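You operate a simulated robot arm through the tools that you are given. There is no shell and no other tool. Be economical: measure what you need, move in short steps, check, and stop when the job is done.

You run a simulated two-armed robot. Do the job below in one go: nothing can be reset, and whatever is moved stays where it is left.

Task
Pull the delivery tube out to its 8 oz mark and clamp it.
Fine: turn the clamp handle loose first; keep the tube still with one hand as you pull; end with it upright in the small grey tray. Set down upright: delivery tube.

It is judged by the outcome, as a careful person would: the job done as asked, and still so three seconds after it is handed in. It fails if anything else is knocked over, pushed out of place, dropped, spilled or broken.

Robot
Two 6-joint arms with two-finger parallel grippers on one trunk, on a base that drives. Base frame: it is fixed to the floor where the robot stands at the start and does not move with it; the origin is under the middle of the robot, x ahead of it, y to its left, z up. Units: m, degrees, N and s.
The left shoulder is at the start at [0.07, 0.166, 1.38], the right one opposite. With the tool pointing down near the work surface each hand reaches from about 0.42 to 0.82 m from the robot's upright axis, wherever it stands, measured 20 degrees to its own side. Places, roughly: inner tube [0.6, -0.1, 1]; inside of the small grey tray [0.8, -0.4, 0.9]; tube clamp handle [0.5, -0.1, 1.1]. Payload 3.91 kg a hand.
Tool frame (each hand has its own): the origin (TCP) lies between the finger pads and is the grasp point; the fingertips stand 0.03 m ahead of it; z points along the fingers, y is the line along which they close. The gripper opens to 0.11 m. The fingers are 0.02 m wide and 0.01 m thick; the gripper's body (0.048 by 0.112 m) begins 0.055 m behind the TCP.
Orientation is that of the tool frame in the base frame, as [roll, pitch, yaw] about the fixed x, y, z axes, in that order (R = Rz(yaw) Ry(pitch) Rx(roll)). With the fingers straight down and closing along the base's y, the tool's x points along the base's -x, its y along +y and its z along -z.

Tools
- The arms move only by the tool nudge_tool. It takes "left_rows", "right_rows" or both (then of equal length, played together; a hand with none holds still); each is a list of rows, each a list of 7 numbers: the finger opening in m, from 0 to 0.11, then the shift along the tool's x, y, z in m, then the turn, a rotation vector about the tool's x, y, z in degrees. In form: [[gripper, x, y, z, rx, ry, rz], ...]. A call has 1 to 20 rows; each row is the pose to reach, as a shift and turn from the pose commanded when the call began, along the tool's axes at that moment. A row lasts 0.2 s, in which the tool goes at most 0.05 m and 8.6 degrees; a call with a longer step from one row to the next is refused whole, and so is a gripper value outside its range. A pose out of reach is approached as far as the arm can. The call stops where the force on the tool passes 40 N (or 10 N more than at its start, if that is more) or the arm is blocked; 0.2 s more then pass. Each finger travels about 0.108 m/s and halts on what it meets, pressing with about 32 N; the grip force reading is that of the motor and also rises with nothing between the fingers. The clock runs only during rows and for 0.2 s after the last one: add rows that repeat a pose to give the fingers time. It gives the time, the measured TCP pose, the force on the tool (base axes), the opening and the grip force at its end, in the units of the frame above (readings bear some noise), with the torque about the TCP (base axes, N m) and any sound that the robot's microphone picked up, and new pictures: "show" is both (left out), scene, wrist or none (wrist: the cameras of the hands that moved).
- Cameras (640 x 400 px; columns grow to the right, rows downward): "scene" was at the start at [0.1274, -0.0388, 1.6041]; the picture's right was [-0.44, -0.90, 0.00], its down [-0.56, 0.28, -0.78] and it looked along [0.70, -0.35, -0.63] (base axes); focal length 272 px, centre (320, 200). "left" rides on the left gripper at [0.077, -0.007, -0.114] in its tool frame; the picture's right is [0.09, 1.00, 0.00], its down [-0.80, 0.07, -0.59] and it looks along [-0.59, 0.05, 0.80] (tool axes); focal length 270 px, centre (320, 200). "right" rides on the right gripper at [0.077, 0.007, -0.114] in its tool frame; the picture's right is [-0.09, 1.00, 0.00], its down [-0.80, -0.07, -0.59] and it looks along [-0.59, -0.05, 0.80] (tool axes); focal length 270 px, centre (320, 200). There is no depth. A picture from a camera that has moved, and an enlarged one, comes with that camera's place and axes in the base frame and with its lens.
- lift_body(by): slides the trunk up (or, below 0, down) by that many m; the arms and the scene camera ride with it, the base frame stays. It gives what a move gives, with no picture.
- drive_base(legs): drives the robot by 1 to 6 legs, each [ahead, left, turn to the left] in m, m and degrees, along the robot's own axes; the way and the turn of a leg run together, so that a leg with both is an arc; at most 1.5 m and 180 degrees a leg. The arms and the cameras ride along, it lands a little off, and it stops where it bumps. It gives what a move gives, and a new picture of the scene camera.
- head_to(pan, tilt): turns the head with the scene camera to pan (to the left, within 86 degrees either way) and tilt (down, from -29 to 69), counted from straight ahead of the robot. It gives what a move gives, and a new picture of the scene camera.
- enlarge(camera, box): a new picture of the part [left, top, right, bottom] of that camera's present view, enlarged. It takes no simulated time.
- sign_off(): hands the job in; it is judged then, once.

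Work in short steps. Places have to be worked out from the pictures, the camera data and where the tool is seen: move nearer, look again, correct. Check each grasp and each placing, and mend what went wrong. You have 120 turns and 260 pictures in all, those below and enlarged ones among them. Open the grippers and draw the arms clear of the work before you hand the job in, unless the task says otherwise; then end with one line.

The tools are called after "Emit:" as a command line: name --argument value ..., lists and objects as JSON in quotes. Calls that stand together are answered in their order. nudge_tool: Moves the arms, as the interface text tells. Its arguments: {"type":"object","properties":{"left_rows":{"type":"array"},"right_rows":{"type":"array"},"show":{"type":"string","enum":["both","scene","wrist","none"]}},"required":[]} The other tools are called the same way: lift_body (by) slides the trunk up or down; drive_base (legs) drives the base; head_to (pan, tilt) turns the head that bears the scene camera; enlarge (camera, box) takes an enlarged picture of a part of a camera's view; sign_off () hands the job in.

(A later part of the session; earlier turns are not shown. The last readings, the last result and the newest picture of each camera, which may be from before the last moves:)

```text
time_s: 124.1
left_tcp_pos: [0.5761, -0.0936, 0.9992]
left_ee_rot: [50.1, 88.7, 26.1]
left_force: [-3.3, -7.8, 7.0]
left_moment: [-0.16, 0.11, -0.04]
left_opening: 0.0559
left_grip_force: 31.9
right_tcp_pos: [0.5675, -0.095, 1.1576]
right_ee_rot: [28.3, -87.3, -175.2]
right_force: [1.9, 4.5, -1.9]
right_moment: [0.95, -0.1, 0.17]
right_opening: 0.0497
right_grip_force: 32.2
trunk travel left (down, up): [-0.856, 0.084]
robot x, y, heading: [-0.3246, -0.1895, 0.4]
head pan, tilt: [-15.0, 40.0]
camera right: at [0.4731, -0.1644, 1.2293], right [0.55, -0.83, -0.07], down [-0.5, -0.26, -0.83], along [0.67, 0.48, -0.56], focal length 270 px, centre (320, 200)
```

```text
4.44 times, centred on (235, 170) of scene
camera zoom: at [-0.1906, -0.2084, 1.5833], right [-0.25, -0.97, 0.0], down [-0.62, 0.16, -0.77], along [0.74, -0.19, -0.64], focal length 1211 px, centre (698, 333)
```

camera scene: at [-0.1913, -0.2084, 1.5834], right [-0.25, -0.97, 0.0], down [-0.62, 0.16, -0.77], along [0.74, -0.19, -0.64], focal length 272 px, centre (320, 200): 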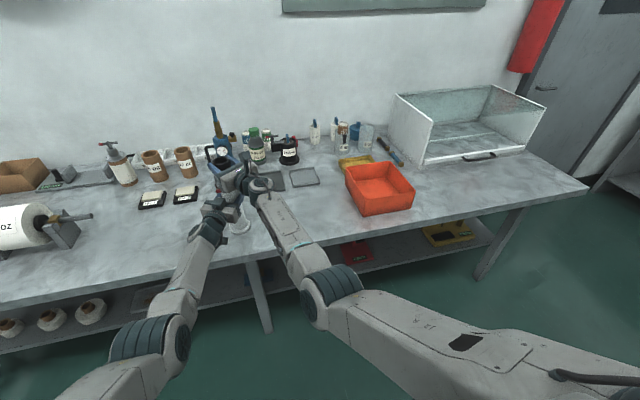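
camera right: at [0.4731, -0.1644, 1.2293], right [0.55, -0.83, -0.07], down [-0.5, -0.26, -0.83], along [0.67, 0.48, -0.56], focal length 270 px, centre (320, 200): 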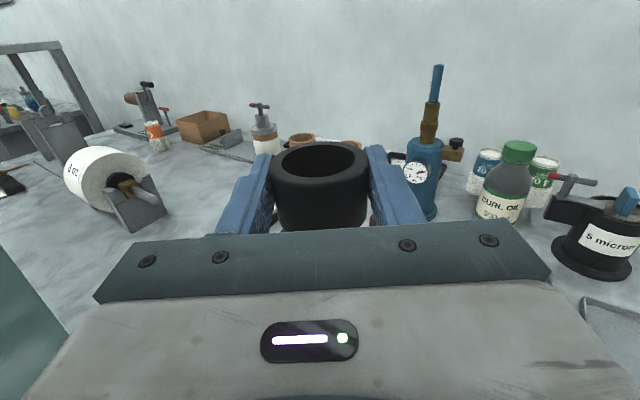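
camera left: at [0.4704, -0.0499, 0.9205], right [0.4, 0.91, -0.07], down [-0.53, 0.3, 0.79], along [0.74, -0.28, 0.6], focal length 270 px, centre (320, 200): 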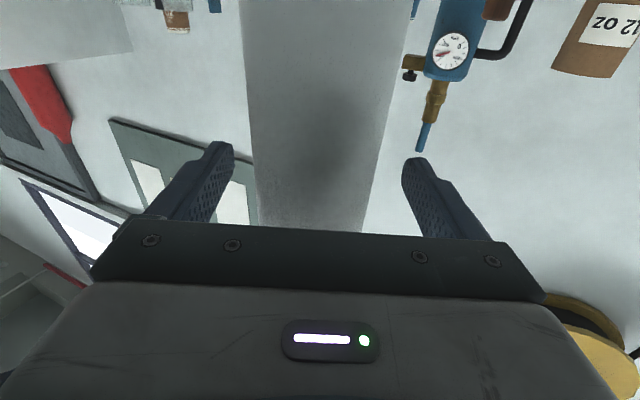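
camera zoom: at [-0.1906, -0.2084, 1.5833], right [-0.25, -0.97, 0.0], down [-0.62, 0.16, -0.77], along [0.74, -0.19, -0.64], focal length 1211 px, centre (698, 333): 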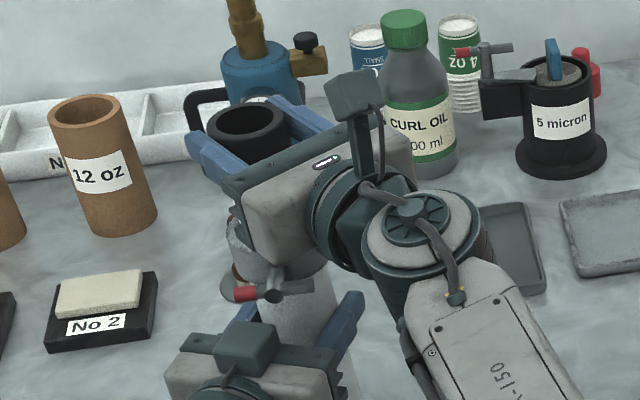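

Emit:
enlarge --camera "scene" --box '[218, 160, 258, 198]'

```text
10.53 times, centred on (238, 179) of scene
camera zoom: at [-0.1906, -0.2084, 1.5833], right [-0.25, -0.97, 0.0], down [-0.62, 0.16, -0.77], along [0.74, -0.19, -0.64], focal length 2868 px, centre (1183, 421)
```

zoom: 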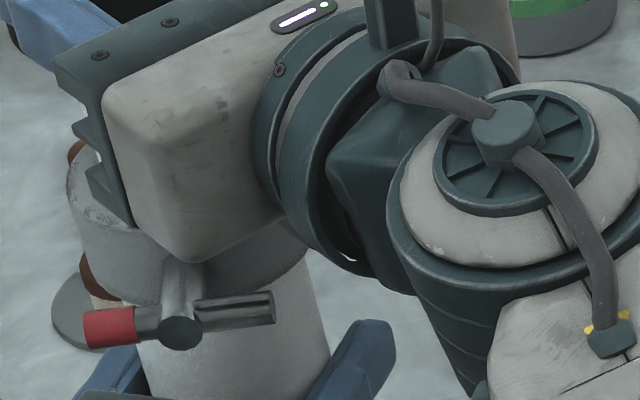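

Marks can't be seen from the scene camera. I'll pull out a further 40 mm, keeping well engaged, then look with the left camera after backing the left hand off.

Emit:
nudge_tool --right_rows '[[0.03, 0.01, 0, 0, 0, 0, 0], [0.03, 0.02, 0, 0, 0, 0, 0], [0.03, 0.03, 0, 0, 0, 0, 0], [0.03, 0.04, 0, 0, 0, 0, 0], [0.03, 0.04, 0, 0, 0, 0, 0]]' --show "none"

Emit:
nudge_tool --left_rows '[[0.07, 0, 0, 0, 0, 0, 0], [0.1, 0, 0, 0, 0, 0, 0], [0.1, 0, 0, 0, 0, 0, 0], [0.1, 0, 0, -0.04, 0, 0, 0], [0.1, 0, 0, -0.08, 0, 0, 0], [0.1, 0, 0, -0.12, 0, 0, 0], [0.1, 0, 0, -0.12, 0, 0, 0]]'

```text
time_s: 125.3
left_tcp_pos: [0.5783, -0.0911, 0.9975]
left_ee_rot: [49.6, 88.7, 25.8]
left_force: [-3.0, -0.5, 6.7]
left_moment: [-0.68, 0.02, -0.07]
left_opening: 0.0555
left_grip_force: 32.2
right_tcp_pos: [0.5651, -0.0969, 1.1981]
right_ee_rot: [31.4, -87.3, -178.4]
right_force: [0.5, -0.1, -3.4]
right_moment: [0.55, 0.07, 0.08]
right_opening: 0.0498
right_grip_force: 31.9
trunk travel left (down, up): [-0.856, 0.084]
robot x, y, heading: [-0.3281, -0.1845, 0.9]
head pan, tilt: [-15.0, 40.0]
```

```text
time_s: 126.9
left_tcp_pos: [0.47, -0.044, 0.9947]
left_ee_rot: [51.5, 88.7, 27.6]
left_force: [-0.2, 0.1, 0.5]
left_moment: [0.02, 0.0, -0.03]
left_opening: 0.1001
left_grip_force: 0.0
right_tcp_pos: [0.5664, -0.0959, 1.1984]
right_ee_rot: [28.3, -87.3, -175.2]
right_force: [-0.6, 0.8, -0.1]
right_moment: [0.26, 0.67, 0.02]
right_opening: 0.0496
right_grip_force: 32.3
trunk travel left (down, up): [-0.856, 0.084]
robot x, y, heading: [-0.3262, -0.1919, 0.5]
head pan, tilt: [-15.0, 40.0]
camera scene: at [-0.1903, -0.2087, 1.5833], right [-0.25, -0.97, 0.0], down [-0.62, 0.16, -0.77], along [0.74, -0.19, -0.64], focal length 272 px, centre (320, 200)
camera left: at [0.3627, -0.0009, 0.9174], right [0.4, 0.91, -0.07], down [-0.53, 0.3, 0.79], along [0.74, -0.28, 0.6], focal length 270 px, centre (320, 200)
```

scene: 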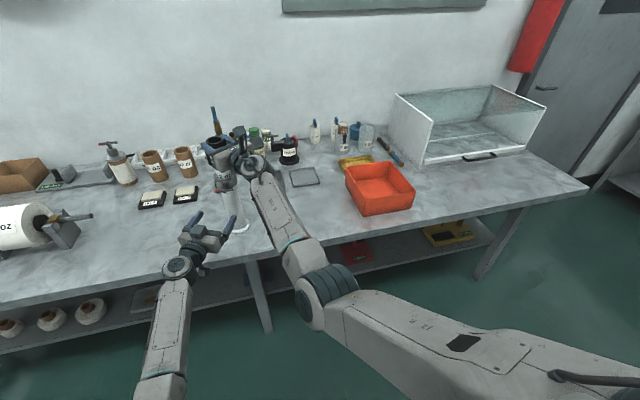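
left: 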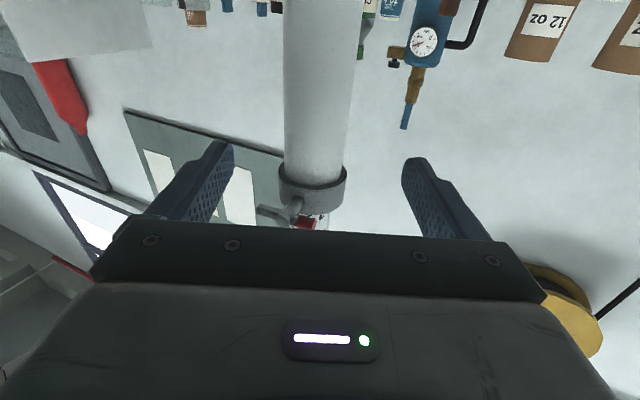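

There are markings visible just above the collar. I zoom in from both views.

Emit:
enlarge --camera "scene" --box '[200, 140, 250, 195]'

Emit:
enlarge --camera "left" --box '[260, 150, 370, 235]'

```text
7.27 times, centred on (225, 168) of scene
camera zoom: at [-0.1903, -0.2087, 1.5833], right [-0.25, -0.97, 0.0], down [-0.62, 0.16, -0.77], along [0.74, -0.19, -0.64], focal length 1981 px, centre (1011, 436)
```

zoom: 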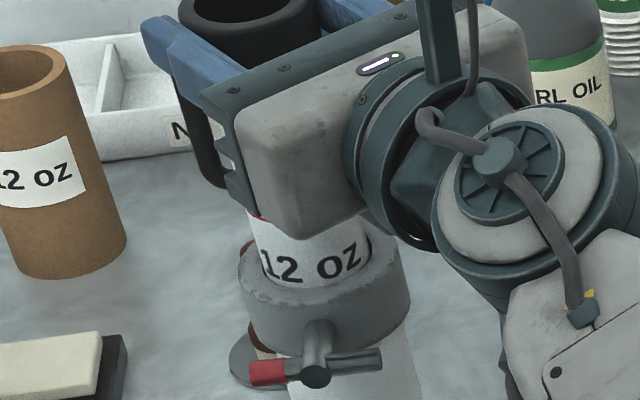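

```text
4.71 times, centred on (315, 192) of left
camera zoom: at [0.3627, -0.0009, 0.9174], right [0.4, 0.91, -0.07], down [-0.53, 0.3, 0.79], along [0.74, -0.28, 0.6], focal length 1272 px, centre (344, 235)
```

zoom: 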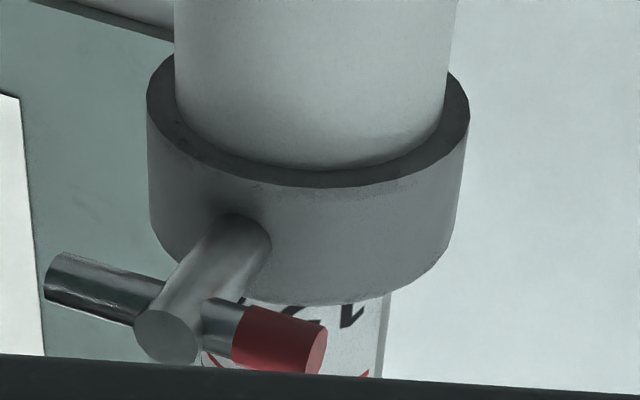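

A "12 oz" label is just emerging above the collar, with a red line above it. I need the whole scale, so I'll raise and back off the left hand to see the exposed section.

Emit:
nudge_tool --left_rows '[[0.1, -0.02, 0.0, -0.03, 0, 0, 0], [0.1, -0.05, 0.005, -0.05, 0, 0, 0], [0.1, -0.08, 0.01, -0.06, 0, 0, 0], [0.1, -0.1, 0.01, -0.06, 0, 0, 0], [0.1, -0.1, 0.01, -0.06, 0, 0, 0]]' --show "none"

Emit:
enlarge --camera "left" --box '[240, 60, 400, 235]'

```text
time_s: 128.1
left_tcp_pos: [0.4156, -0.0139, 1.0938]
left_ee_rot: [50.3, 88.7, 26.3]
left_force: [-0.2, 0.6, 0.2]
left_moment: [0.0, 0.01, 0.02]
left_opening: 0.1001
left_grip_force: 0.1
right_tcp_pos: [0.566, -0.0948, 1.1993]
right_ee_rot: [29.9, -87.4, -176.9]
right_force: [-0.9, -0.1, 0.5]
right_moment: [0.21, 0.3, 0.03]
right_opening: 0.0495
right_grip_force: 32.0
trunk travel left (down, up): [-0.856, 0.084]
robot x, y, heading: [-0.3245, -0.1873, 0.4]
head pan, tilt: [-15.0, 40.0]
```

```text
2.29 times, centred on (320, 148) of left
camera zoom: at [0.3078, 0.0269, 1.0164], right [0.4, 0.91, -0.07], down [-0.53, 0.3, 0.79], along [0.74, -0.28, 0.6], focal length 618 px, centre (320, 320)
```

zoom: 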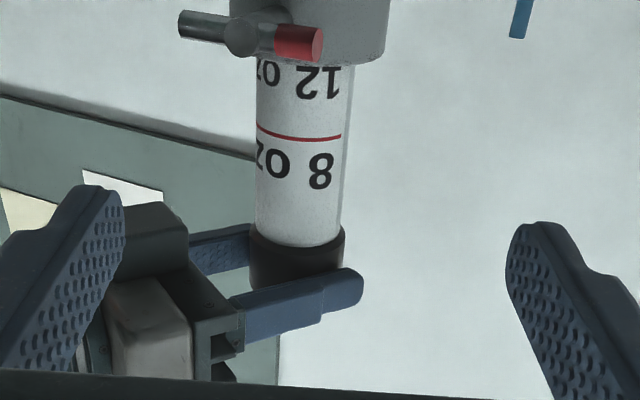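

The scale reads clearly (image upside down): each label sits above its red line, so the red line under "8 oz" is the mark. It's about 34 mm above the collar top, so I lower the inner tube by 31 mm and check.

Emit:
nudge_tool --right_rows '[[0.03, -0.008, 0, 0, 0, 0, 0], [0.03, -0.016, 0, 0, 0, 0, 0], [0.03, -0.024, 0, 0, 0, 0, 0], [0.03, -0.031, 0, 0, 0, 0, 0], [0.03, -0.031, 0, 0, 0, 0, 0]]' --show "none"

Emit:
enlarge --camera "left" --box '[270, 50, 370, 130]'

```text
time_s: 129.3
left_tcp_pos: [0.4144, -0.014, 1.0952]
left_ee_rot: [48.7, 88.6, 24.8]
left_force: [0.2, -0.3, 0.2]
left_moment: [-0.01, -0.01, 0.01]
left_opening: 0.1
left_grip_force: 0.0
right_tcp_pos: [0.567, -0.0952, 1.1686]
right_ee_rot: [29.8, -87.2, -176.8]
right_force: [0.6, 1.1, 6.6]
right_moment: [0.55, -0.01, -0.07]
right_opening: 0.0494
right_grip_force: 31.8
trunk travel left (down, up): [-0.856, 0.084]
robot x, y, heading: [-0.3238, -0.1883, 0.6]
head pan, tilt: [-15.0, 40.0]
```

```text
5.00 times, centred on (320, 90) of left
camera zoom: at [0.3067, 0.0266, 1.0172], right [0.4, 0.91, -0.07], down [-0.53, 0.3, 0.79], along [0.74, -0.28, 0.61], focal length 1351 px, centre (320, 750)
```

zoom: 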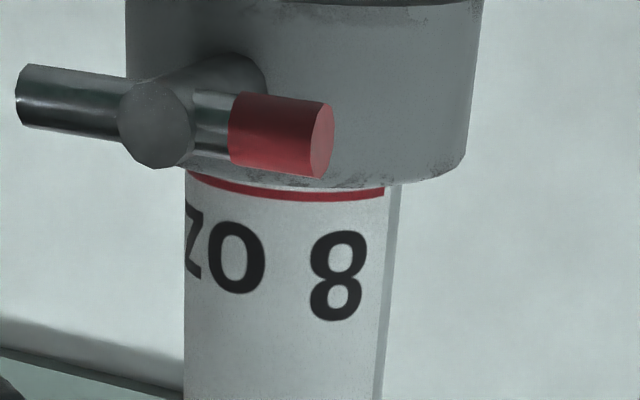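

The line is nearly at the collar. From below, the collar's rim hides about 4 mm, so I check from above with the scene camera.

Emit:
enlarge --camera "scene" --box '[208, 158, 243, 188]'

```text
13.33 times, centred on (226, 173) of scene
camera zoom: at [-0.1925, -0.2083, 1.5835], right [-0.25, -0.97, 0.0], down [-0.62, 0.16, -0.77], along [0.74, -0.19, -0.64], focal length 3632 px, centre (1580, 560)
```

zoom: 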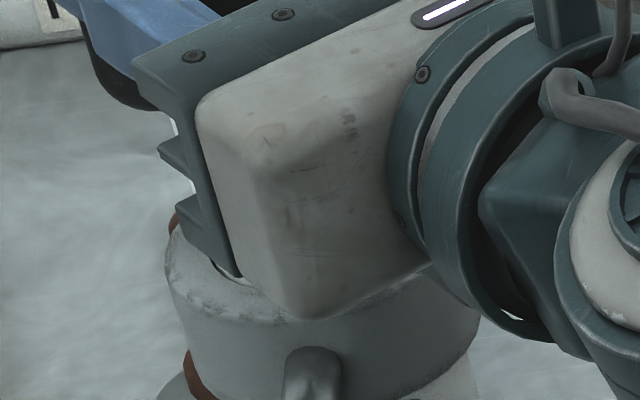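

The right gripper blocks that view. I raise the left camera by 45 mm to view the collar's top edge nearly level.

Emit:
nudge_tool --left_rows '[[0.1, -0.02, 0, 0, 0, 0, 0], [0.1, -0.045, 0, 0, 0, 0, 0], [0.1, -0.045, 0, 0, 0, 0, 0]]' --show "none"

Emit:
enlarge --camera "left" --box '[270, 0, 370, 80]'

```text
time_s: 130.1
left_tcp_pos: [0.4147, -0.0136, 1.1424]
left_ee_rot: [48.8, 88.6, 24.9]
left_force: [0.1, 0.0, 0.0]
left_moment: [0.0, -0.01, 0.01]
left_opening: 0.0999
left_grip_force: 0.1
right_tcp_pos: [0.5656, -0.0952, 1.1689]
right_ee_rot: [30.4, -87.2, -177.2]
right_force: [0.1, 0.7, 6.6]
right_moment: [0.37, 0.17, 0.03]
right_opening: 0.0493
right_grip_force: 32.0
trunk travel left (down, up): [-0.856, 0.084]
robot x, y, heading: [-0.3253, -0.1879, 0.4]
head pan, tilt: [-15.0, 40.0]
```

```text
5.00 times, centred on (320, 40) of left
camera zoom: at [0.3072, 0.0284, 1.0628], right [0.4, 0.91, -0.07], down [-0.53, 0.3, 0.79], along [0.74, -0.28, 0.61], focal length 1351 px, centre (320, 1000)
```

zoom: 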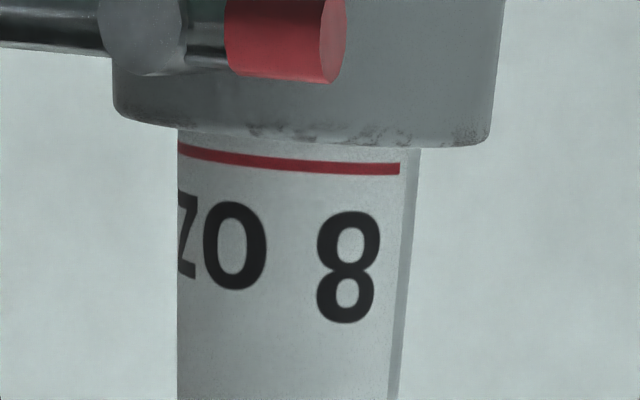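

The line sits about 4.8 mm above the collar top. I lower the inner tube by 4.8 mm.

Emit:
nudge_tool --right_rows '[[0.03, -0.0025, 0, 0, 0, 0, 0], [0.03, -0.0048, 0, 0, 0, 0, 0], [0.03, -0.0048, 0, 0, 0, 0, 0]]' --show "none"

Emit:
enlarge --camera "left" --box '[270, 0, 370, 80]'

```text
time_s: 130.9
left_tcp_pos: [0.4147, -0.0119, 1.1413]
left_ee_rot: [48.8, 88.7, 25.1]
left_force: [1.1, 0.5, 0.1]
left_moment: [0.0, 0.06, 0.0]
left_opening: 0.1001
left_grip_force: 0.1
right_tcp_pos: [0.5659, -0.0959, 1.1639]
right_ee_rot: [29.6, -87.3, -176.6]
right_force: [0.1, -0.4, 8.1]
right_moment: [0.19, 0.47, 0.02]
right_opening: 0.0497
right_grip_force: 32.7
trunk travel left (down, up): [-0.856, 0.084]
robot x, y, heading: [-0.3233, -0.1898, 0.7]
head pan, tilt: [-15.0, 40.0]
```

```text
5.00 times, centred on (320, 40) of left
camera zoom: at [0.3068, 0.0283, 1.0629], right [0.4, 0.91, -0.07], down [-0.53, 0.3, 0.79], along [0.74, -0.28, 0.61], focal length 1351 px, centre (320, 1000)
```

zoom: 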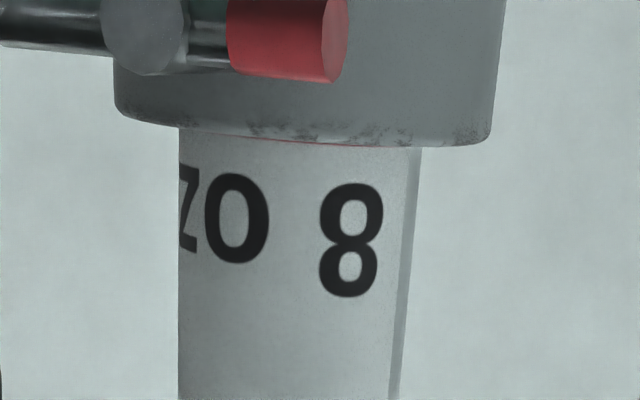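

The 8 oz line is now flush with the collar top. I leave the right hand holding the inner tube there. The left goes to the handle with a -55° roll, so closing on the bar also starts turning it back.

Emit:
nudge_tool --left_rows '[[0.09, 0.009, -0.008, 0.0, -2.8, -1.4, -6.8], [0.08, 0.018, -0.016, 0.005, -5.5, -2.9, -13.5], [0.07, 0.028, -0.024, 0.01, -8.3, -4.3, -20.3], [0.06, 0.037, -0.032, 0.018, -11, -5.7, -27], [0.06, 0.046, -0.04, 0.025, -13.8, -7.2, -33.8], [0.06, 0.055, -0.048, 0.032, -16.6, -8.6, -40.6], [0.06, 0.064, -0.055, 0.038, -19.3, -10.1, -47.3], [0.06, 0.0735, -0.063, 0.045, -22.1, -11.5, -54.1], [0.06, 0.0735, -0.063, 0.045, -22.1, -11.5, -54.1]]'

```text
time_s: 133.1
left_tcp_pos: [0.4323, -0.0445, 1.0487]
left_ee_rot: [-89.0, 40.5, -87.8]
left_force: [-0.3, 0.2, 0.4]
left_moment: [0.01, 0.02, 0.02]
left_opening: 0.0598
left_grip_force: 0.1
right_tcp_pos: [0.5663, -0.0962, 1.1651]
right_ee_rot: [28.4, -87.2, -175.5]
right_force: [-2.3, -0.5, 2.9]
right_moment: [-0.05, 0.9, 0.06]
right_opening: 0.0498
right_grip_force: 32.2
trunk travel left (down, up): [-0.856, 0.084]
robot x, y, heading: [-0.3269, -0.185, 0.6]
head pan, tilt: [-15.0, 40.0]
stopped in row 9 (left hand): the arm was blocked; the commanded pose is now the measured one
camera scene: at [-0.1919, -0.2085, 1.5834], right [-0.25, -0.97, 0.0], down [-0.62, 0.16, -0.77], along [0.74, -0.19, -0.64], focal length 272 px, centre (320, 200)
camera left: at [0.3182, -0.1107, 1.0025], right [-0.01, 0.58, -0.81], down [-0.62, 0.64, 0.46], along [0.79, 0.51, 0.36], focal length 270 px, centre (320, 200)
```

scene: 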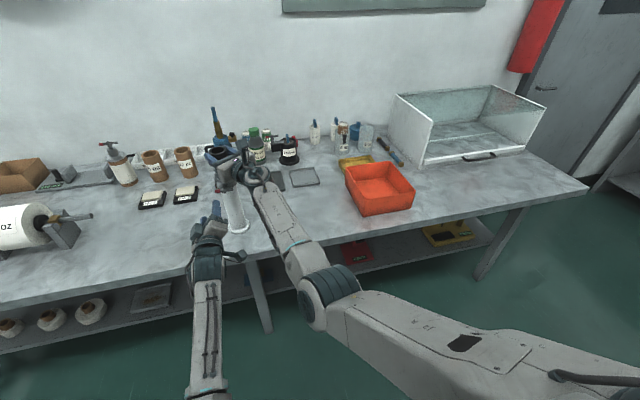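
left: 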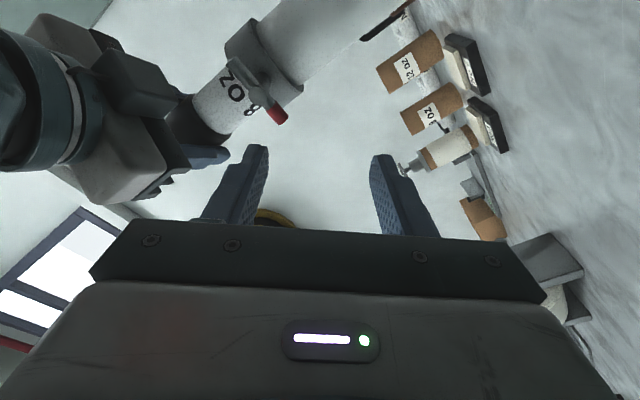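

The left stopped as its elbow folded fully, and nothing was hit. I'll make the lateral correction while moving slightly forward.

Emit:
nudge_tool --left_rows '[[0.06, 0.004, -0.008, 0.008, 0, 0, 0], [0.06, 0.01, -0.02, 0.012, 0, 0, 0], [0.06, 0.015, -0.032, 0.014, 0, 0, 0], [0.06, 0.02, -0.042, 0.016, 0, 0, 0], [0.06, 0.02, -0.042, 0.016, 0, 0, 0]]' --show "wrist"

```text
time_s: 134.5
left_tcp_pos: [0.4494, -0.0431, 1.0493]
left_ee_rot: [-89.8, 44.8, -86.4]
left_force: [1.5, 0.4, -0.1]
left_moment: [0.03, 0.02, 0.01]
left_opening: 0.0598
left_grip_force: 0.1
right_tcp_pos: [0.5671, -0.0953, 1.164]
right_ee_rot: [28.5, -87.1, -175.5]
right_force: [-1.5, -1.2, 2.1]
right_moment: [-0.07, 0.7, 0.01]
right_opening: 0.0494
right_grip_force: 31.9
trunk travel left (down, up): [-0.856, 0.084]
robot x, y, heading: [-0.3266, -0.1879, 0.7]
head pan, tilt: [-15.0, 40.0]
stopped in row 5 (left hand): the arm was blocked; the commanded pose is now the measured one
camera left: at [0.3361, -0.1087, 0.9998], right [-0.03, 0.64, -0.77], down [-0.63, 0.58, 0.51], along [0.78, 0.5, 0.38], focal length 270 px, centre (320, 200)
```

left: 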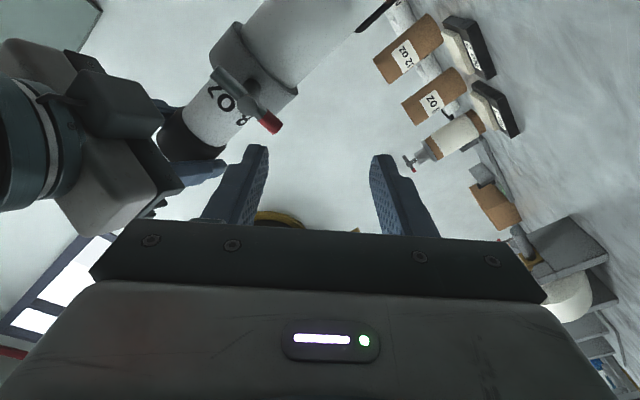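

The left wrist is short of range at this roll. I'll reduce the roll to about -23° and then shift sideways. Closing the jaws will still swing the free handle upward.

Emit:
nudge_tool --left_rows '[[0.08, 0, 0, 0, 0.8, 0.8, 7.5], [0.08, 0, 0, 0, 1.6, 1.6, 15], [0.08, 0.003, -0.006, 0, 2.4, 2.4, 22], [0.08, 0.008, -0.018, 0, 2.4, 2.4, 22], [0.08, 0.014, -0.032, -0.001, 2.4, 2.4, 22], [0.08, 0.019, -0.044, -0.0027, 2.4, 2.4, 22], [0.08, 0.019, -0.044, -0.0027, 2.4, 2.4, 22]]' --show "wrist"

```text
time_s: 136.3
left_tcp_pos: [0.4509, -0.0484, 1.0537]
left_ee_rot: [-92.4, 71.0, -90.6]
left_force: [0.1, 0.8, 0.4]
left_moment: [0.02, -0.01, 0.02]
left_opening: 0.0801
left_grip_force: 0.0
right_tcp_pos: [0.5676, -0.0956, 1.1637]
right_ee_rot: [28.3, -87.2, -175.3]
right_force: [-0.9, -0.5, 0.3]
right_moment: [-0.01, 0.54, 0.07]
right_opening: 0.0494
right_grip_force: 32.3
trunk travel left (down, up): [-0.856, 0.084]
robot x, y, heading: [-0.3269, -0.1844, 0.7]
head pan, tilt: [-15.0, 40.0]
stopped in row 7 (left hand): the arm was blocked; the commanded pose is now the measured one
camera left: at [0.3338, -0.0824, 0.9858], right [-0.03, 0.91, -0.41], down [-0.59, 0.31, 0.74], along [0.8, 0.27, 0.53], focal length 270 px, centre (320, 200)
```

left: 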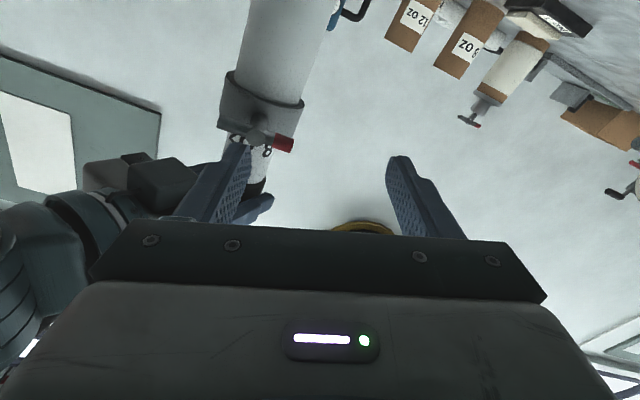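

The left wrist is probably bumping the right wrist. The right hand now carries almost no vertical load, so friction is holding the inner tube. I'll open the right hand gently, retreat it, and check that the mark stays put.

Emit:
nudge_tool --right_rows '[[0.055, 0, 0, 0, 0, 0, 0], [0.07, 0, 0, 0, 0, 0, 0], [0.09, 0, 0, 0, 0, 0, 0], [0.1, 0, 0, 0, 0, 0, 0], [0.1, 0, 0, -0.04, 0, 0, 0], [0.1, 0, 0, -0.08, 0, 0, 0], [0.1, 0, 0.02, -0.12, 0, 0, 0], [0.1, 0, 0.06, -0.13, 0, 0, 0], [0.1, 0, 0.1, -0.13, 0, 0, 0]]' --show "none"

Emit:
enlarge --camera "scene" --box '[190, 120, 270, 200]'

```text
time_s: 138.3
left_tcp_pos: [0.451, -0.049, 1.0533]
left_ee_rot: [-92.6, 70.9, -90.8]
left_force: [-0.3, 0.0, 0.4]
left_moment: [0.0, 0.01, -0.02]
left_opening: 0.0799
left_grip_force: 0.0
right_tcp_pos: [0.5119, -0.2521, 1.1591]
right_ee_rot: [28.0, -87.4, -175.0]
right_force: [-0.4, -0.7, -0.5]
right_moment: [0.05, 0.0, 0.0]
right_opening: 0.1
right_grip_force: 0.1
trunk travel left (down, up): [-0.856, 0.084]
robot x, y, heading: [-0.3253, -0.187, 0.7]
head pan, tilt: [-15.0, 40.0]
```

```text
5.00 times, centred on (230, 160) of scene
camera zoom: at [-0.1897, -0.2097, 1.5832], right [-0.25, -0.97, 0.0], down [-0.62, 0.16, -0.77], along [0.74, -0.19, -0.64], focal length 1362 px, centre (770, 400)
```

zoom: 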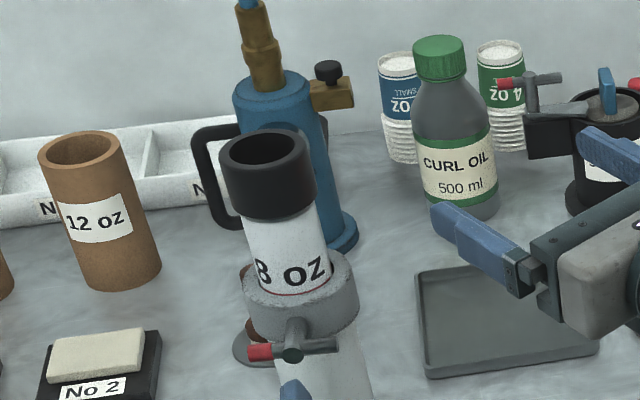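

The 8 oz line sits right at the collar top, and the inner tube holds by itself. I now bring the left hand in front of the handle with a -52° roll.

Emit:
nudge_tool --left_rows '[[0.07, 0, -0.01, 0, 0, 0, -5], [0.06, 0, -0.02, 0, 0, 0, -11], [0.06, 0, -0.03, 0, 0, 0, -17], [0.06, -0.001, -0.042, 0, 0, 0, -23], [0.06, -0.001, -0.042, 0, 0, 0, -28], [0.06, -0.001, -0.042, 0, 0, 0, -33], [0.06, -0.001, -0.042, 0, 0, 0, -33]]' --show "wrist"

```text
time_s: 140.1
left_tcp_pos: [0.4522, -0.0421, 1.0552]
left_ee_rot: [-91.4, 42.3, -87.5]
left_force: [-0.7, 0.7, 0.4]
left_moment: [-0.01, 0.0, 0.0]
left_opening: 0.0601
left_grip_force: 0.0
right_tcp_pos: [0.5111, -0.2503, 1.1596]
right_ee_rot: [29.7, -87.2, -176.7]
right_force: [-0.4, -0.3, -0.2]
right_moment: [-0.02, -0.02, -0.01]
right_opening: 0.1
right_grip_force: 0.0
trunk travel left (down, up): [-0.856, 0.084]
robot x, y, heading: [-0.325, -0.1838, 0.6]
head pan, tilt: [-15.0, 40.0]
stopped in row 7 (left hand): the arm was blocked; the commanded pose is now the measured one
camera left: at [0.3391, -0.1103, 1.0109], right [-0.05, 0.6, -0.8], down [-0.62, 0.6, 0.5], along [0.78, 0.52, 0.35], focal length 270 px, centre (320, 200)
```

left: 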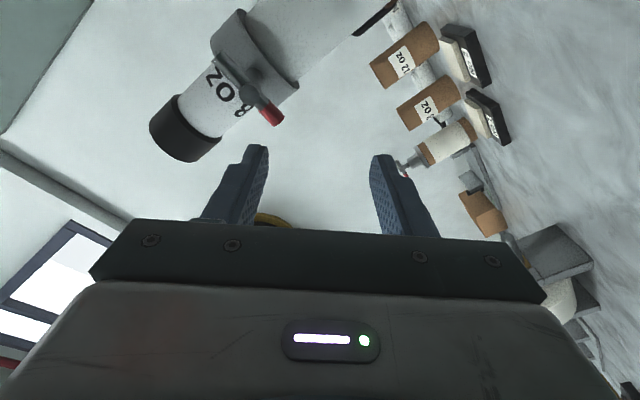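

It's a limit of the left arm itself when this close. With the right hand free, I'll back the base up 0.08 as in the first turn, and reach out from there.

Emit:
drive_base --legs '[[-0.08, 0, 0]]'

Emit:
nudge_tool --left_rows '[[0.06, 0.002, -0.008, 0.02, 0, 0, 0], [0.06, 0.012, -0.022, 0.04, 0, 0, 0], [0.06, 0.02, -0.036, 0.06, 0, 0, 0], [0.06, 0.025, -0.043, 0.07, 0, 0, 0], [0.06, 0.025, -0.043, 0.07, 0, 0, 0]]'

```text
time_s: 141.1
left_tcp_pos: [0.3787, -0.0446, 1.0519]
left_ee_rot: [-91.8, 42.2, -87.9]
left_force: [0.2, 0.1, 0.2]
left_moment: [0.01, -0.02, -0.02]
left_opening: 0.0599
left_grip_force: 0.1
right_tcp_pos: [0.4362, -0.2533, 1.157]
right_ee_rot: [29.3, -87.4, -176.2]
right_force: [0.0, -0.6, -1.2]
right_moment: [0.02, -0.02, 0.03]
right_opening: 0.1002
right_grip_force: 0.0
trunk travel left (down, up): [-0.856, 0.084]
robot x, y, heading: [-0.4009, -0.1862, 0.7]
head pan, tilt: [-15.0, 40.0]
camera scene: at [-0.2637, -0.209, 1.5827], right [-0.25, -0.97, 0.0], down [-0.63, 0.16, -0.76], along [0.74, -0.19, -0.65], focal length 272 px, centre (320, 200)
```

scene: 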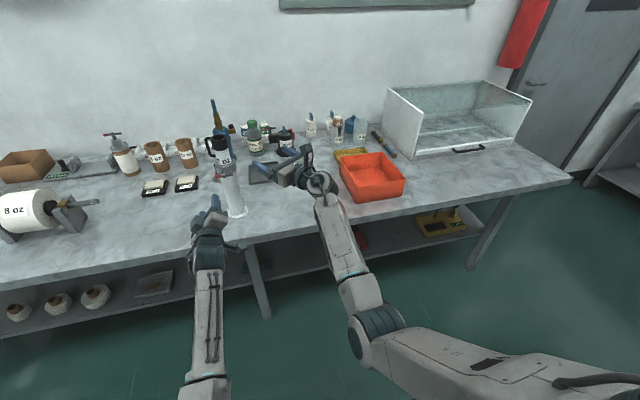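

```text
time_s: 142.3
left_tcp_pos: [0.447, -0.0872, 1.0706]
left_ee_rot: [-91.4, 42.3, -87.7]
left_force: [0.4, 0.8, -0.2]
left_moment: [0.02, 0.0, 0.01]
left_opening: 0.0598
left_grip_force: 0.0
right_tcp_pos: [0.4331, -0.2523, 1.1595]
right_ee_rot: [29.6, -87.3, -176.7]
right_force: [0.1, -0.4, -0.2]
right_moment: [-0.01, -0.03, -0.02]
right_opening: 0.0997
right_grip_force: 0.1
trunk travel left (down, up): [-0.856, 0.084]
robot x, y, heading: [-0.4011, -0.1873, 0.6]
head pan, tilt: [-15.0, 40.0]
camera scene: at [-0.2686, -0.2089, 1.5833], right [-0.25, -0.97, 0.0], down [-0.62, 0.16, -0.77], along [0.74, -0.19, -0.64], focal length 272 px, centre (320, 200)
camera left: at [0.3334, -0.1547, 1.0266], right [-0.05, 0.6, -0.8], down [-0.62, 0.61, 0.5], along [0.78, 0.52, 0.34], focal length 270 px, centre (320, 200)
```

scene: 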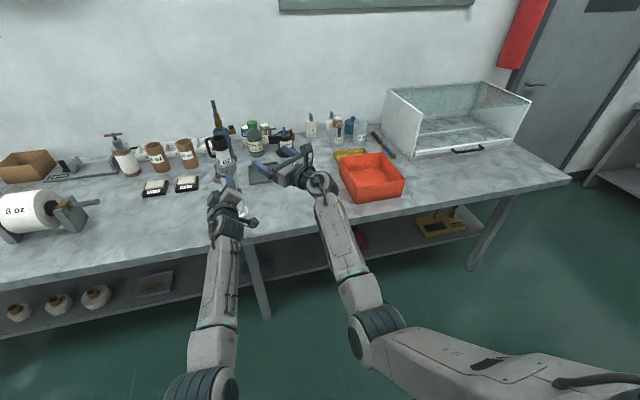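
left: 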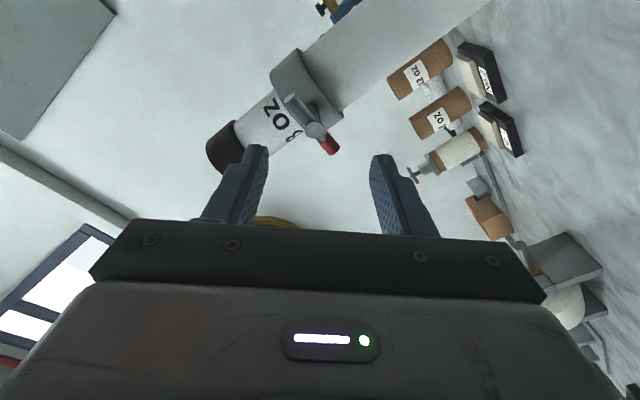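

The bar hub is at (0.502, -0.0915, 1.066). I advance 50 mm with a small correction, keeping the jaws wide around the bar.

Emit:
nudge_tool --left_rows '[[0.065, 0.008, -0.002, 0.01, 0, 0, 0], [0.065, 0.008, -0.002, 0.03, 0, 0, 0], [0.065, 0.008, -0.002, 0.05, 0, 0, 0], [0.065, 0.008, -0.002, 0.05, 0, 0, 0]]' --show "wrist"

```text
time_s: 143.3
left_tcp_pos: [0.496, -0.0915, 1.0634]
left_ee_rot: [-91.5, 42.3, -87.6]
left_force: [-0.9, -0.4, -1.5]
left_moment: [0.01, 0.03, -0.01]
left_opening: 0.0651
left_grip_force: 0.1
right_tcp_pos: [0.432, -0.254, 1.1602]
right_ee_rot: [29.3, -87.3, -176.3]
right_force: [0.1, 0.0, -0.1]
right_moment: [-0.01, -0.01, 0.02]
right_opening: 0.0999
right_grip_force: 0.1
trunk travel left (down, up): [-0.856, 0.084]
robot x, y, heading: [-0.4031, -0.1867, 0.4]
head pan, tilt: [-15.0, 40.0]
camera left: at [0.3834, -0.1588, 1.0189], right [-0.05, 0.6, -0.8], down [-0.62, 0.61, 0.5], along [0.78, 0.52, 0.34], focal length 270 px, centre (320, 200)
```

left: 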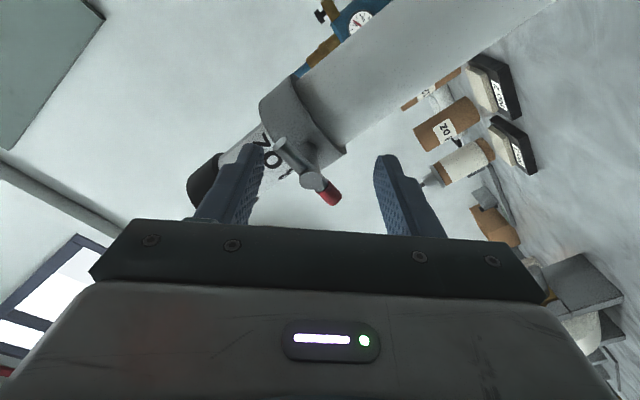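

The bar is between the jaws. I centre by 4 mm and close slowly, so the free handle swings into line with the pads.

Emit:
nudge_tool --left_rows '[[0.06, 0, -0.004, 0, 0, 0, 0], [0.045, 0, -0.004, 0, 0, 0, 0], [0.03, 0, -0.004, 0, 0, 0, 0], [0.02, 0, -0.004, 0, 0, 0, 0], [0.01, 0, -0.004, 0, 0, 0, 0], [0.0, 0, -0.004, 0, 0, 0, 0], [0.0, 0, -0.004, 0, 0, 0, 0]]' --show "wrist"

```text
time_s: 144.9
left_tcp_pos: [0.4973, -0.0934, 1.066]
left_ee_rot: [-91.5, 42.2, -87.7]
left_force: [2.4, 0.9, 0.3]
left_moment: [-0.09, -0.61, 0.04]
left_opening: 0.014
left_grip_force: 32.0
right_tcp_pos: [0.4322, -0.253, 1.1597]
right_ee_rot: [29.5, -87.3, -176.8]
right_force: [-0.2, 0.2, 0.9]
right_moment: [-0.03, 0.0, 0.02]
right_opening: 0.0999
right_grip_force: 0.1
trunk travel left (down, up): [-0.856, 0.084]
robot x, y, heading: [-0.4019, -0.1822, 0.2]
head pan, tilt: [-15.0, 40.0]
camera left: at [0.3844, -0.1618, 1.0219], right [-0.05, 0.6, -0.8], down [-0.62, 0.61, 0.5], along [0.78, 0.52, 0.34], focal length 270 px, centre (320, 200)
```

left: 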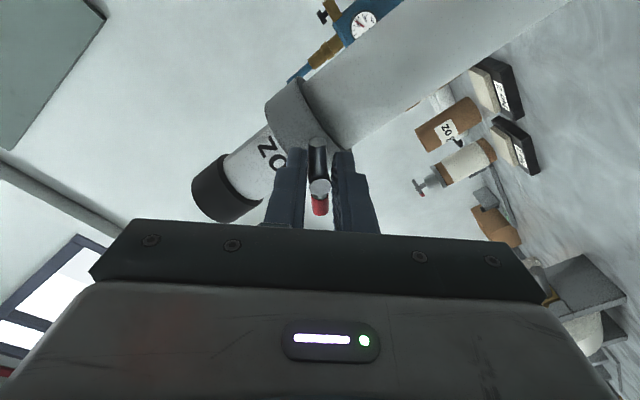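

The bar swung into line (it was free to turn). I now turn it clockwise the remaining 48° to the upright clamped position.

Emit:
nudge_tool --left_rows '[[0.0, 0, 0, 0, 0, 0, 6], [0.0, 0, 0, 0, 0, 0, 12], [0.0, 0, 0, 0, 0, 0, 18], [0.0, 0, 0, 0, 0, 0, 24], [0.0, 0, 0, 0, 0, 0, 30], [0.0, 0, 0, 0, 0, 0, 36], [0.0, 0, 0, 0, 0, 0, 42], [0.0, 0, 0, 0, 0, 0, 48], [0.0, 0, 0, 0, 0, 0, 48]]'

```text
time_s: 146.9
left_tcp_pos: [0.4967, -0.096, 1.0656]
left_ee_rot: [162.6, 88.8, 165.8]
left_force: [1.1, -0.6, 2.1]
left_moment: [0.0, -0.57, -0.12]
left_opening: 0.0123
left_grip_force: 32.5
right_tcp_pos: [0.4316, -0.2536, 1.1603]
right_ee_rot: [29.3, -87.2, -176.4]
right_force: [0.3, -0.1, -1.0]
right_moment: [-0.01, 0.0, 0.03]
right_opening: 0.0998
right_grip_force: 0.1
trunk travel left (down, up): [-0.856, 0.084]
robot x, y, heading: [-0.4028, -0.188, 0.6]
head pan, tilt: [-15.0, 40.0]
camera scene: at [-0.2696, -0.2093, 1.5834], right [-0.25, -0.97, 0.0], down [-0.62, 0.16, -0.77], along [0.74, -0.19, -0.64], focal length 272 px, centre (320, 200)
camera left: at [0.3803, -0.1082, 0.9925], right [-0.06, 0.99, -0.08], down [-0.58, 0.03, 0.81], along [0.81, 0.1, 0.58], focal length 270 px, centre (320, 200)
```

scene: 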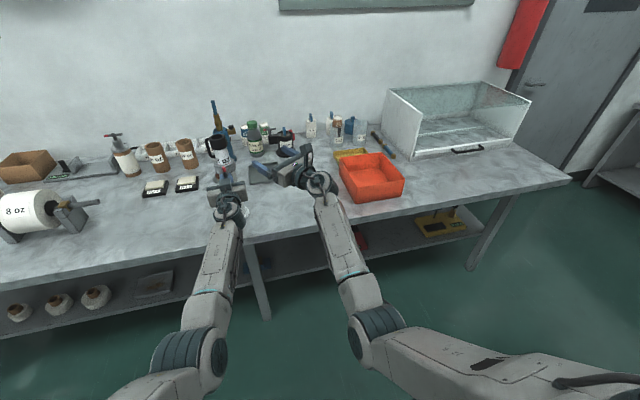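
left: 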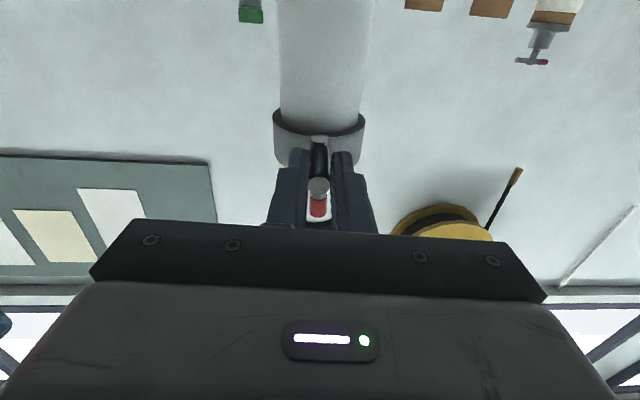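

The handle is upright again. I try a few degrees more to make sure it's fully tight, watching the torque.

Emit:
nudge_tool --left_rows '[[0.0, 0, 0, 0, 0, 0, 3], [0.0, 0, 0, 0, 0, 0, 6], [0.0, 0, 0, 0, 0, 0, 6]]' --show "none"

Emit:
enlarge --camera "scene" --box '[190, 120, 260, 190]'

```text
time_s: 147.7
left_tcp_pos: [0.4975, -0.0956, 1.0665]
left_ee_rot: [99.8, 83.8, 102.8]
left_force: [-1.0, -3.4, 0.7]
left_moment: [-0.5, -0.05, -0.26]
left_opening: 0.0128
left_grip_force: 32.0
right_tcp_pos: [0.4291, -0.253, 1.1607]
right_ee_rot: [29.1, -87.2, -176.3]
right_force: [-0.2, 0.0, 0.4]
right_moment: [0.01, 0.01, 0.0]
right_opening: 0.0998
right_grip_force: 0.1
trunk travel left (down, up): [-0.856, 0.084]
robot x, y, heading: [-0.4016, -0.188, 0.6]
head pan, tilt: [-15.0, 40.0]
```

```text
5.71 times, centred on (225, 155) of scene
camera zoom: at [-0.2697, -0.2095, 1.5834], right [-0.25, -0.97, 0.0], down [-0.62, 0.16, -0.77], along [0.74, -0.19, -0.64], focal length 1557 px, centre (863, 457)
```

zoom: 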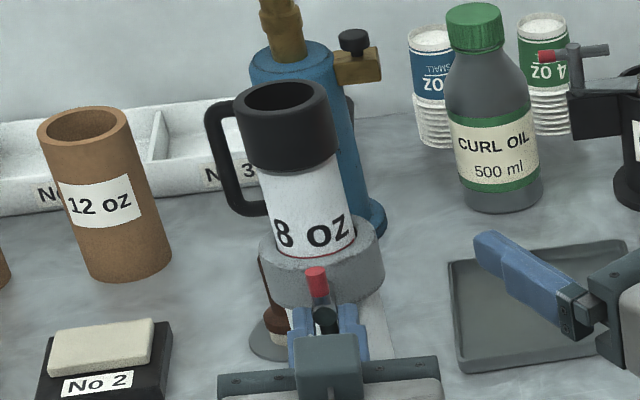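

The torque jumped to 0.5 N·m, so the clamp is at its stop and tight, and the 8 oz line is at the collar top. I relax the wrist, open the left hand and back off.

Emit:
nudge_tool --left_rows '[[0.0, 0, 0, 0, 0, 0, -4], [0.02, 0, 0, 0, 0, 0, -4], [0.04, 0, 0, 0, 0, 0, -4], [0.06, 0, 0, 0, 0, 0, -4], [0.06, 0, 0, -0.03, 0, 0, -4], [0.08, 0, 0, -0.06, 0, 0, -4], [0.1, 0, 0, -0.06, 0, 0, -4]]' --show "wrist"

Emit:
enlarge --camera "scene" --box '[205, 130, 245, 170]'

```text
time_s: 149.3
left_tcp_pos: [0.437, -0.0969, 1.0665]
left_ee_rot: [116.7, 87.6, 119.9]
left_force: [-0.1, 0.8, -1.0]
left_moment: [-0.03, -0.01, 0.01]
left_opening: 0.0999
left_grip_force: 0.0
right_tcp_pos: [0.4319, -0.2518, 1.159]
right_ee_rot: [29.6, -87.3, -176.7]
right_force: [-0.6, -0.6, -0.1]
right_moment: [-0.02, -0.01, -0.04]
right_opening: 0.1
right_grip_force: 0.0
trunk travel left (down, up): [-0.856, 0.084]
robot x, y, heading: [-0.4002, -0.1865, 0.3]
head pan, tilt: [-15.0, 40.0]
camera left: at [0.3205, -0.1075, 0.9918], right [-0.06, 1.0, -0.05], down [-0.58, 0.01, 0.81], along [0.81, 0.08, 0.58], focal length 270 px, centre (320, 200)
```

left: 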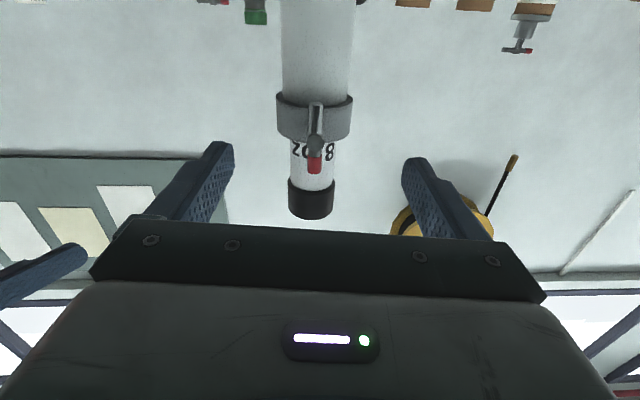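

```text
10.00 times, centred on (225, 150) of scene
camera zoom: at [-0.2677, -0.2088, 1.5832], right [-0.25, -0.97, 0.0], down [-0.62, 0.16, -0.77], along [0.74, -0.19, -0.64], focal length 2724 px, centre (1270, 700)
```

zoom: 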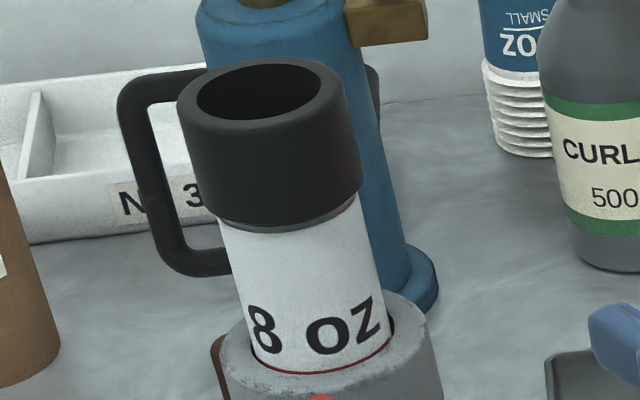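

The mark is exactly at the collar. Next I reposition the left hand to grasp the outer tube below the collar, as before, and raise the right hand clear.

Emit:
nudge_tool --left_rows '[[0.1, 0.01, 0.01, -0.02, 4, 0, 0], [0.1, 0.025, 0.02, -0.04, 8, 0, 0], [0.1, 0.04, 0.03, -0.055, 13, 0, 0], [0.1, 0.055, 0.04, -0.067, 18, 0, 0], [0.1, 0.0685, 0.05, -0.067, 24, 0, 0], [0.1, 0.0685, 0.05, -0.067, 24, 0, 0]]' --right_rows '[[0.1, 0.02, 0, 0, 0, 0, 0], [0.1, 0.045, 0, 0, 0, 0, 0], [0.1, 0.07, 0, 0, 0, 0, 0], [0.1, 0.1, 0, 0, 0, 0, 0], [0.1, 0.12, 0.02, 0, 0, 0, 0], [0.1, 0.12, 0.04, 0, 0, 0, 0]]' --show "none"

Emit:
drive_base --legs '[[0.075, 0, 0]]'

```text
time_s: 150.7
left_tcp_pos: [0.3686, -0.0504, 1.0012]
left_ee_rot: [138.6, 87.5, 117.6]
left_force: [0.6, 0.2, -0.3]
left_moment: [-0.05, -0.01, 0.0]
left_opening: 0.0998
left_grip_force: 0.1
right_tcp_pos: [0.4483, -0.2883, 1.2808]
right_ee_rot: [27.1, -87.4, -174.4]
right_force: [-0.8, -0.2, -0.6]
right_moment: [-0.01, 0.02, 0.03]
right_opening: 0.1003
right_grip_force: 0.1
trunk travel left (down, up): [-0.856, 0.084]
robot x, y, heading: [-0.4016, -0.1887, 0.5]
head pan, tilt: [-15.0, 40.0]
```

```text
time_s: 151.8
left_tcp_pos: [0.4393, -0.0478, 1.0044]
left_ee_rot: [134.2, 87.7, 113.5]
left_force: [0.1, 0.2, 0.7]
left_moment: [0.01, 0.01, 0.06]
left_opening: 0.1
left_grip_force: 0.1
right_tcp_pos: [0.5171, -0.2848, 1.2851]
right_ee_rot: [29.7, -87.0, -176.9]
right_force: [-0.8, -0.2, 0.7]
right_moment: [-0.03, 0.05, -0.03]
right_opening: 0.1
right_grip_force: 0.0
trunk travel left (down, up): [-0.856, 0.084]
robot x, y, heading: [-0.3247, -0.1867, 0.7]
head pan, tilt: [-15.0, 40.0]
camera scene: at [-0.2007, -0.2079, 1.5841], right [-0.25, -0.97, 0.0], down [-0.62, 0.16, -0.77], along [0.74, -0.19, -0.64], focal length 272 px, centre (320, 200)
```

scene: 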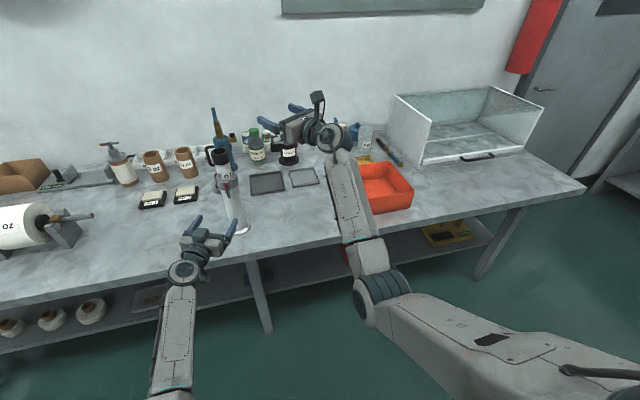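

Emit:
enlarge --camera "left" --box '[120, 0, 560, 275]'

Emit:
enlarge --camera "scene" --box '[235, 150, 335, 210]'

```text
1.45 times, centred on (340, 138) of left
camera zoom: at [0.3264, -0.0099, 0.9316], right [0.35, 0.93, -0.06], down [-0.52, 0.25, 0.82], along [0.78, -0.26, 0.57], focal length 393 px, centre (291, 291)
```

zoom: 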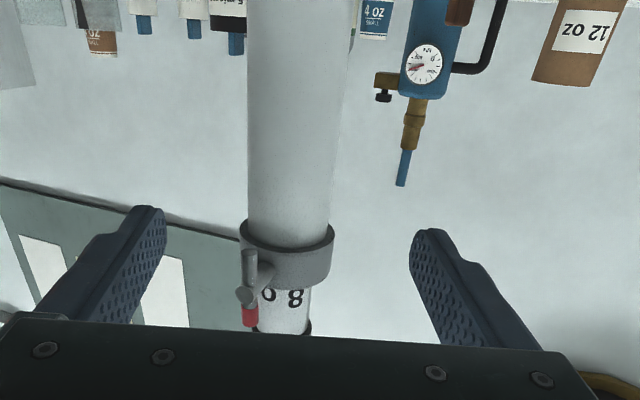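

```text
6.40 times, centred on (285, 180) of scene
camera zoom: at [-0.2007, -0.2079, 1.5841], right [-0.25, -0.97, 0.0], down [-0.62, 0.16, -0.77], along [0.74, -0.19, -0.64], focal length 1743 px, centre (544, 328)
```

zoom: 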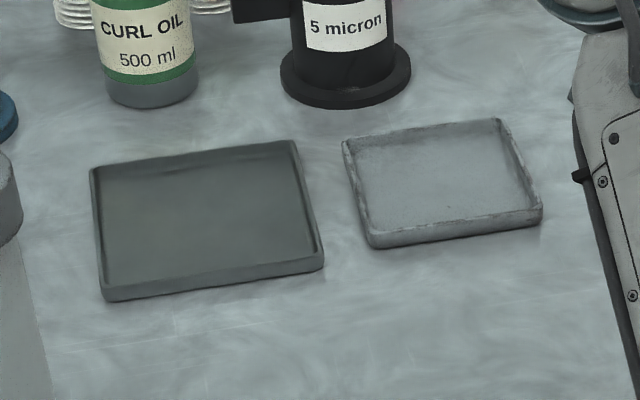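

The small grey tray spans x 0.751-0.877, y -0.450 to -0.331, so its centre is (0.814, -0.390). I advance the left hand around the outer tube and grip it.

Emit:
nudge_tool --left_rows '[[0.1, 0, 0.001, 0.04, 0, 0, 0], [0.1, 0, 0.001, 0.08, 0, 0, 0], [0.1, 0, 0.001, 0.115, 0, 0, 0], [0.1, 0, 0.001, 0.143, 0, 0, 0], [0.08, 0, 0.001, 0.143, 0, 0, 0], [0.06, 0, 0.001, 0.143, 0, 0, 0], [0.04, 0, 0.001, 0.143, 0, 0, 0], [0.03, 0, 0.001, 0.143, 0, 0, 0]]' --show "wrist"

```text
time_s: 153.6
left_tcp_pos: [0.5766, -0.0965, 0.9966]
left_ee_rot: [138.5, 87.6, 117.9]
left_force: [-2.1, -1.1, 2.5]
left_moment: [-0.36, -0.07, -0.08]
left_opening: 0.0558
left_grip_force: 32.2
right_tcp_pos: [0.522, -0.284, 1.2818]
right_ee_rot: [29.0, -87.2, -176.2]
right_force: [0.7, 0.4, 0.4]
right_moment: [0.02, -0.01, -0.02]
right_opening: 0.1
right_grip_force: 0.2
trunk travel left (down, up): [-0.856, 0.084]
robot x, y, heading: [-0.3297, -0.1899, 0.6]
head pan, tilt: [-15.0, 40.0]
camera left: at [0.4631, -0.0604, 0.9247], right [0.35, 0.93, -0.06], down [-0.52, 0.25, 0.82], along [0.78, -0.26, 0.57], focal length 270 px, centre (320, 200)
```

left: 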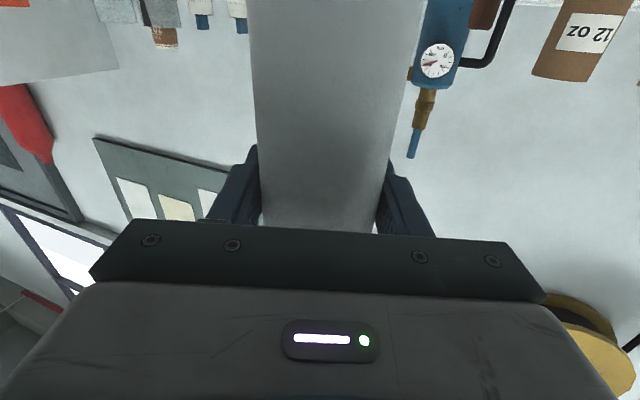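

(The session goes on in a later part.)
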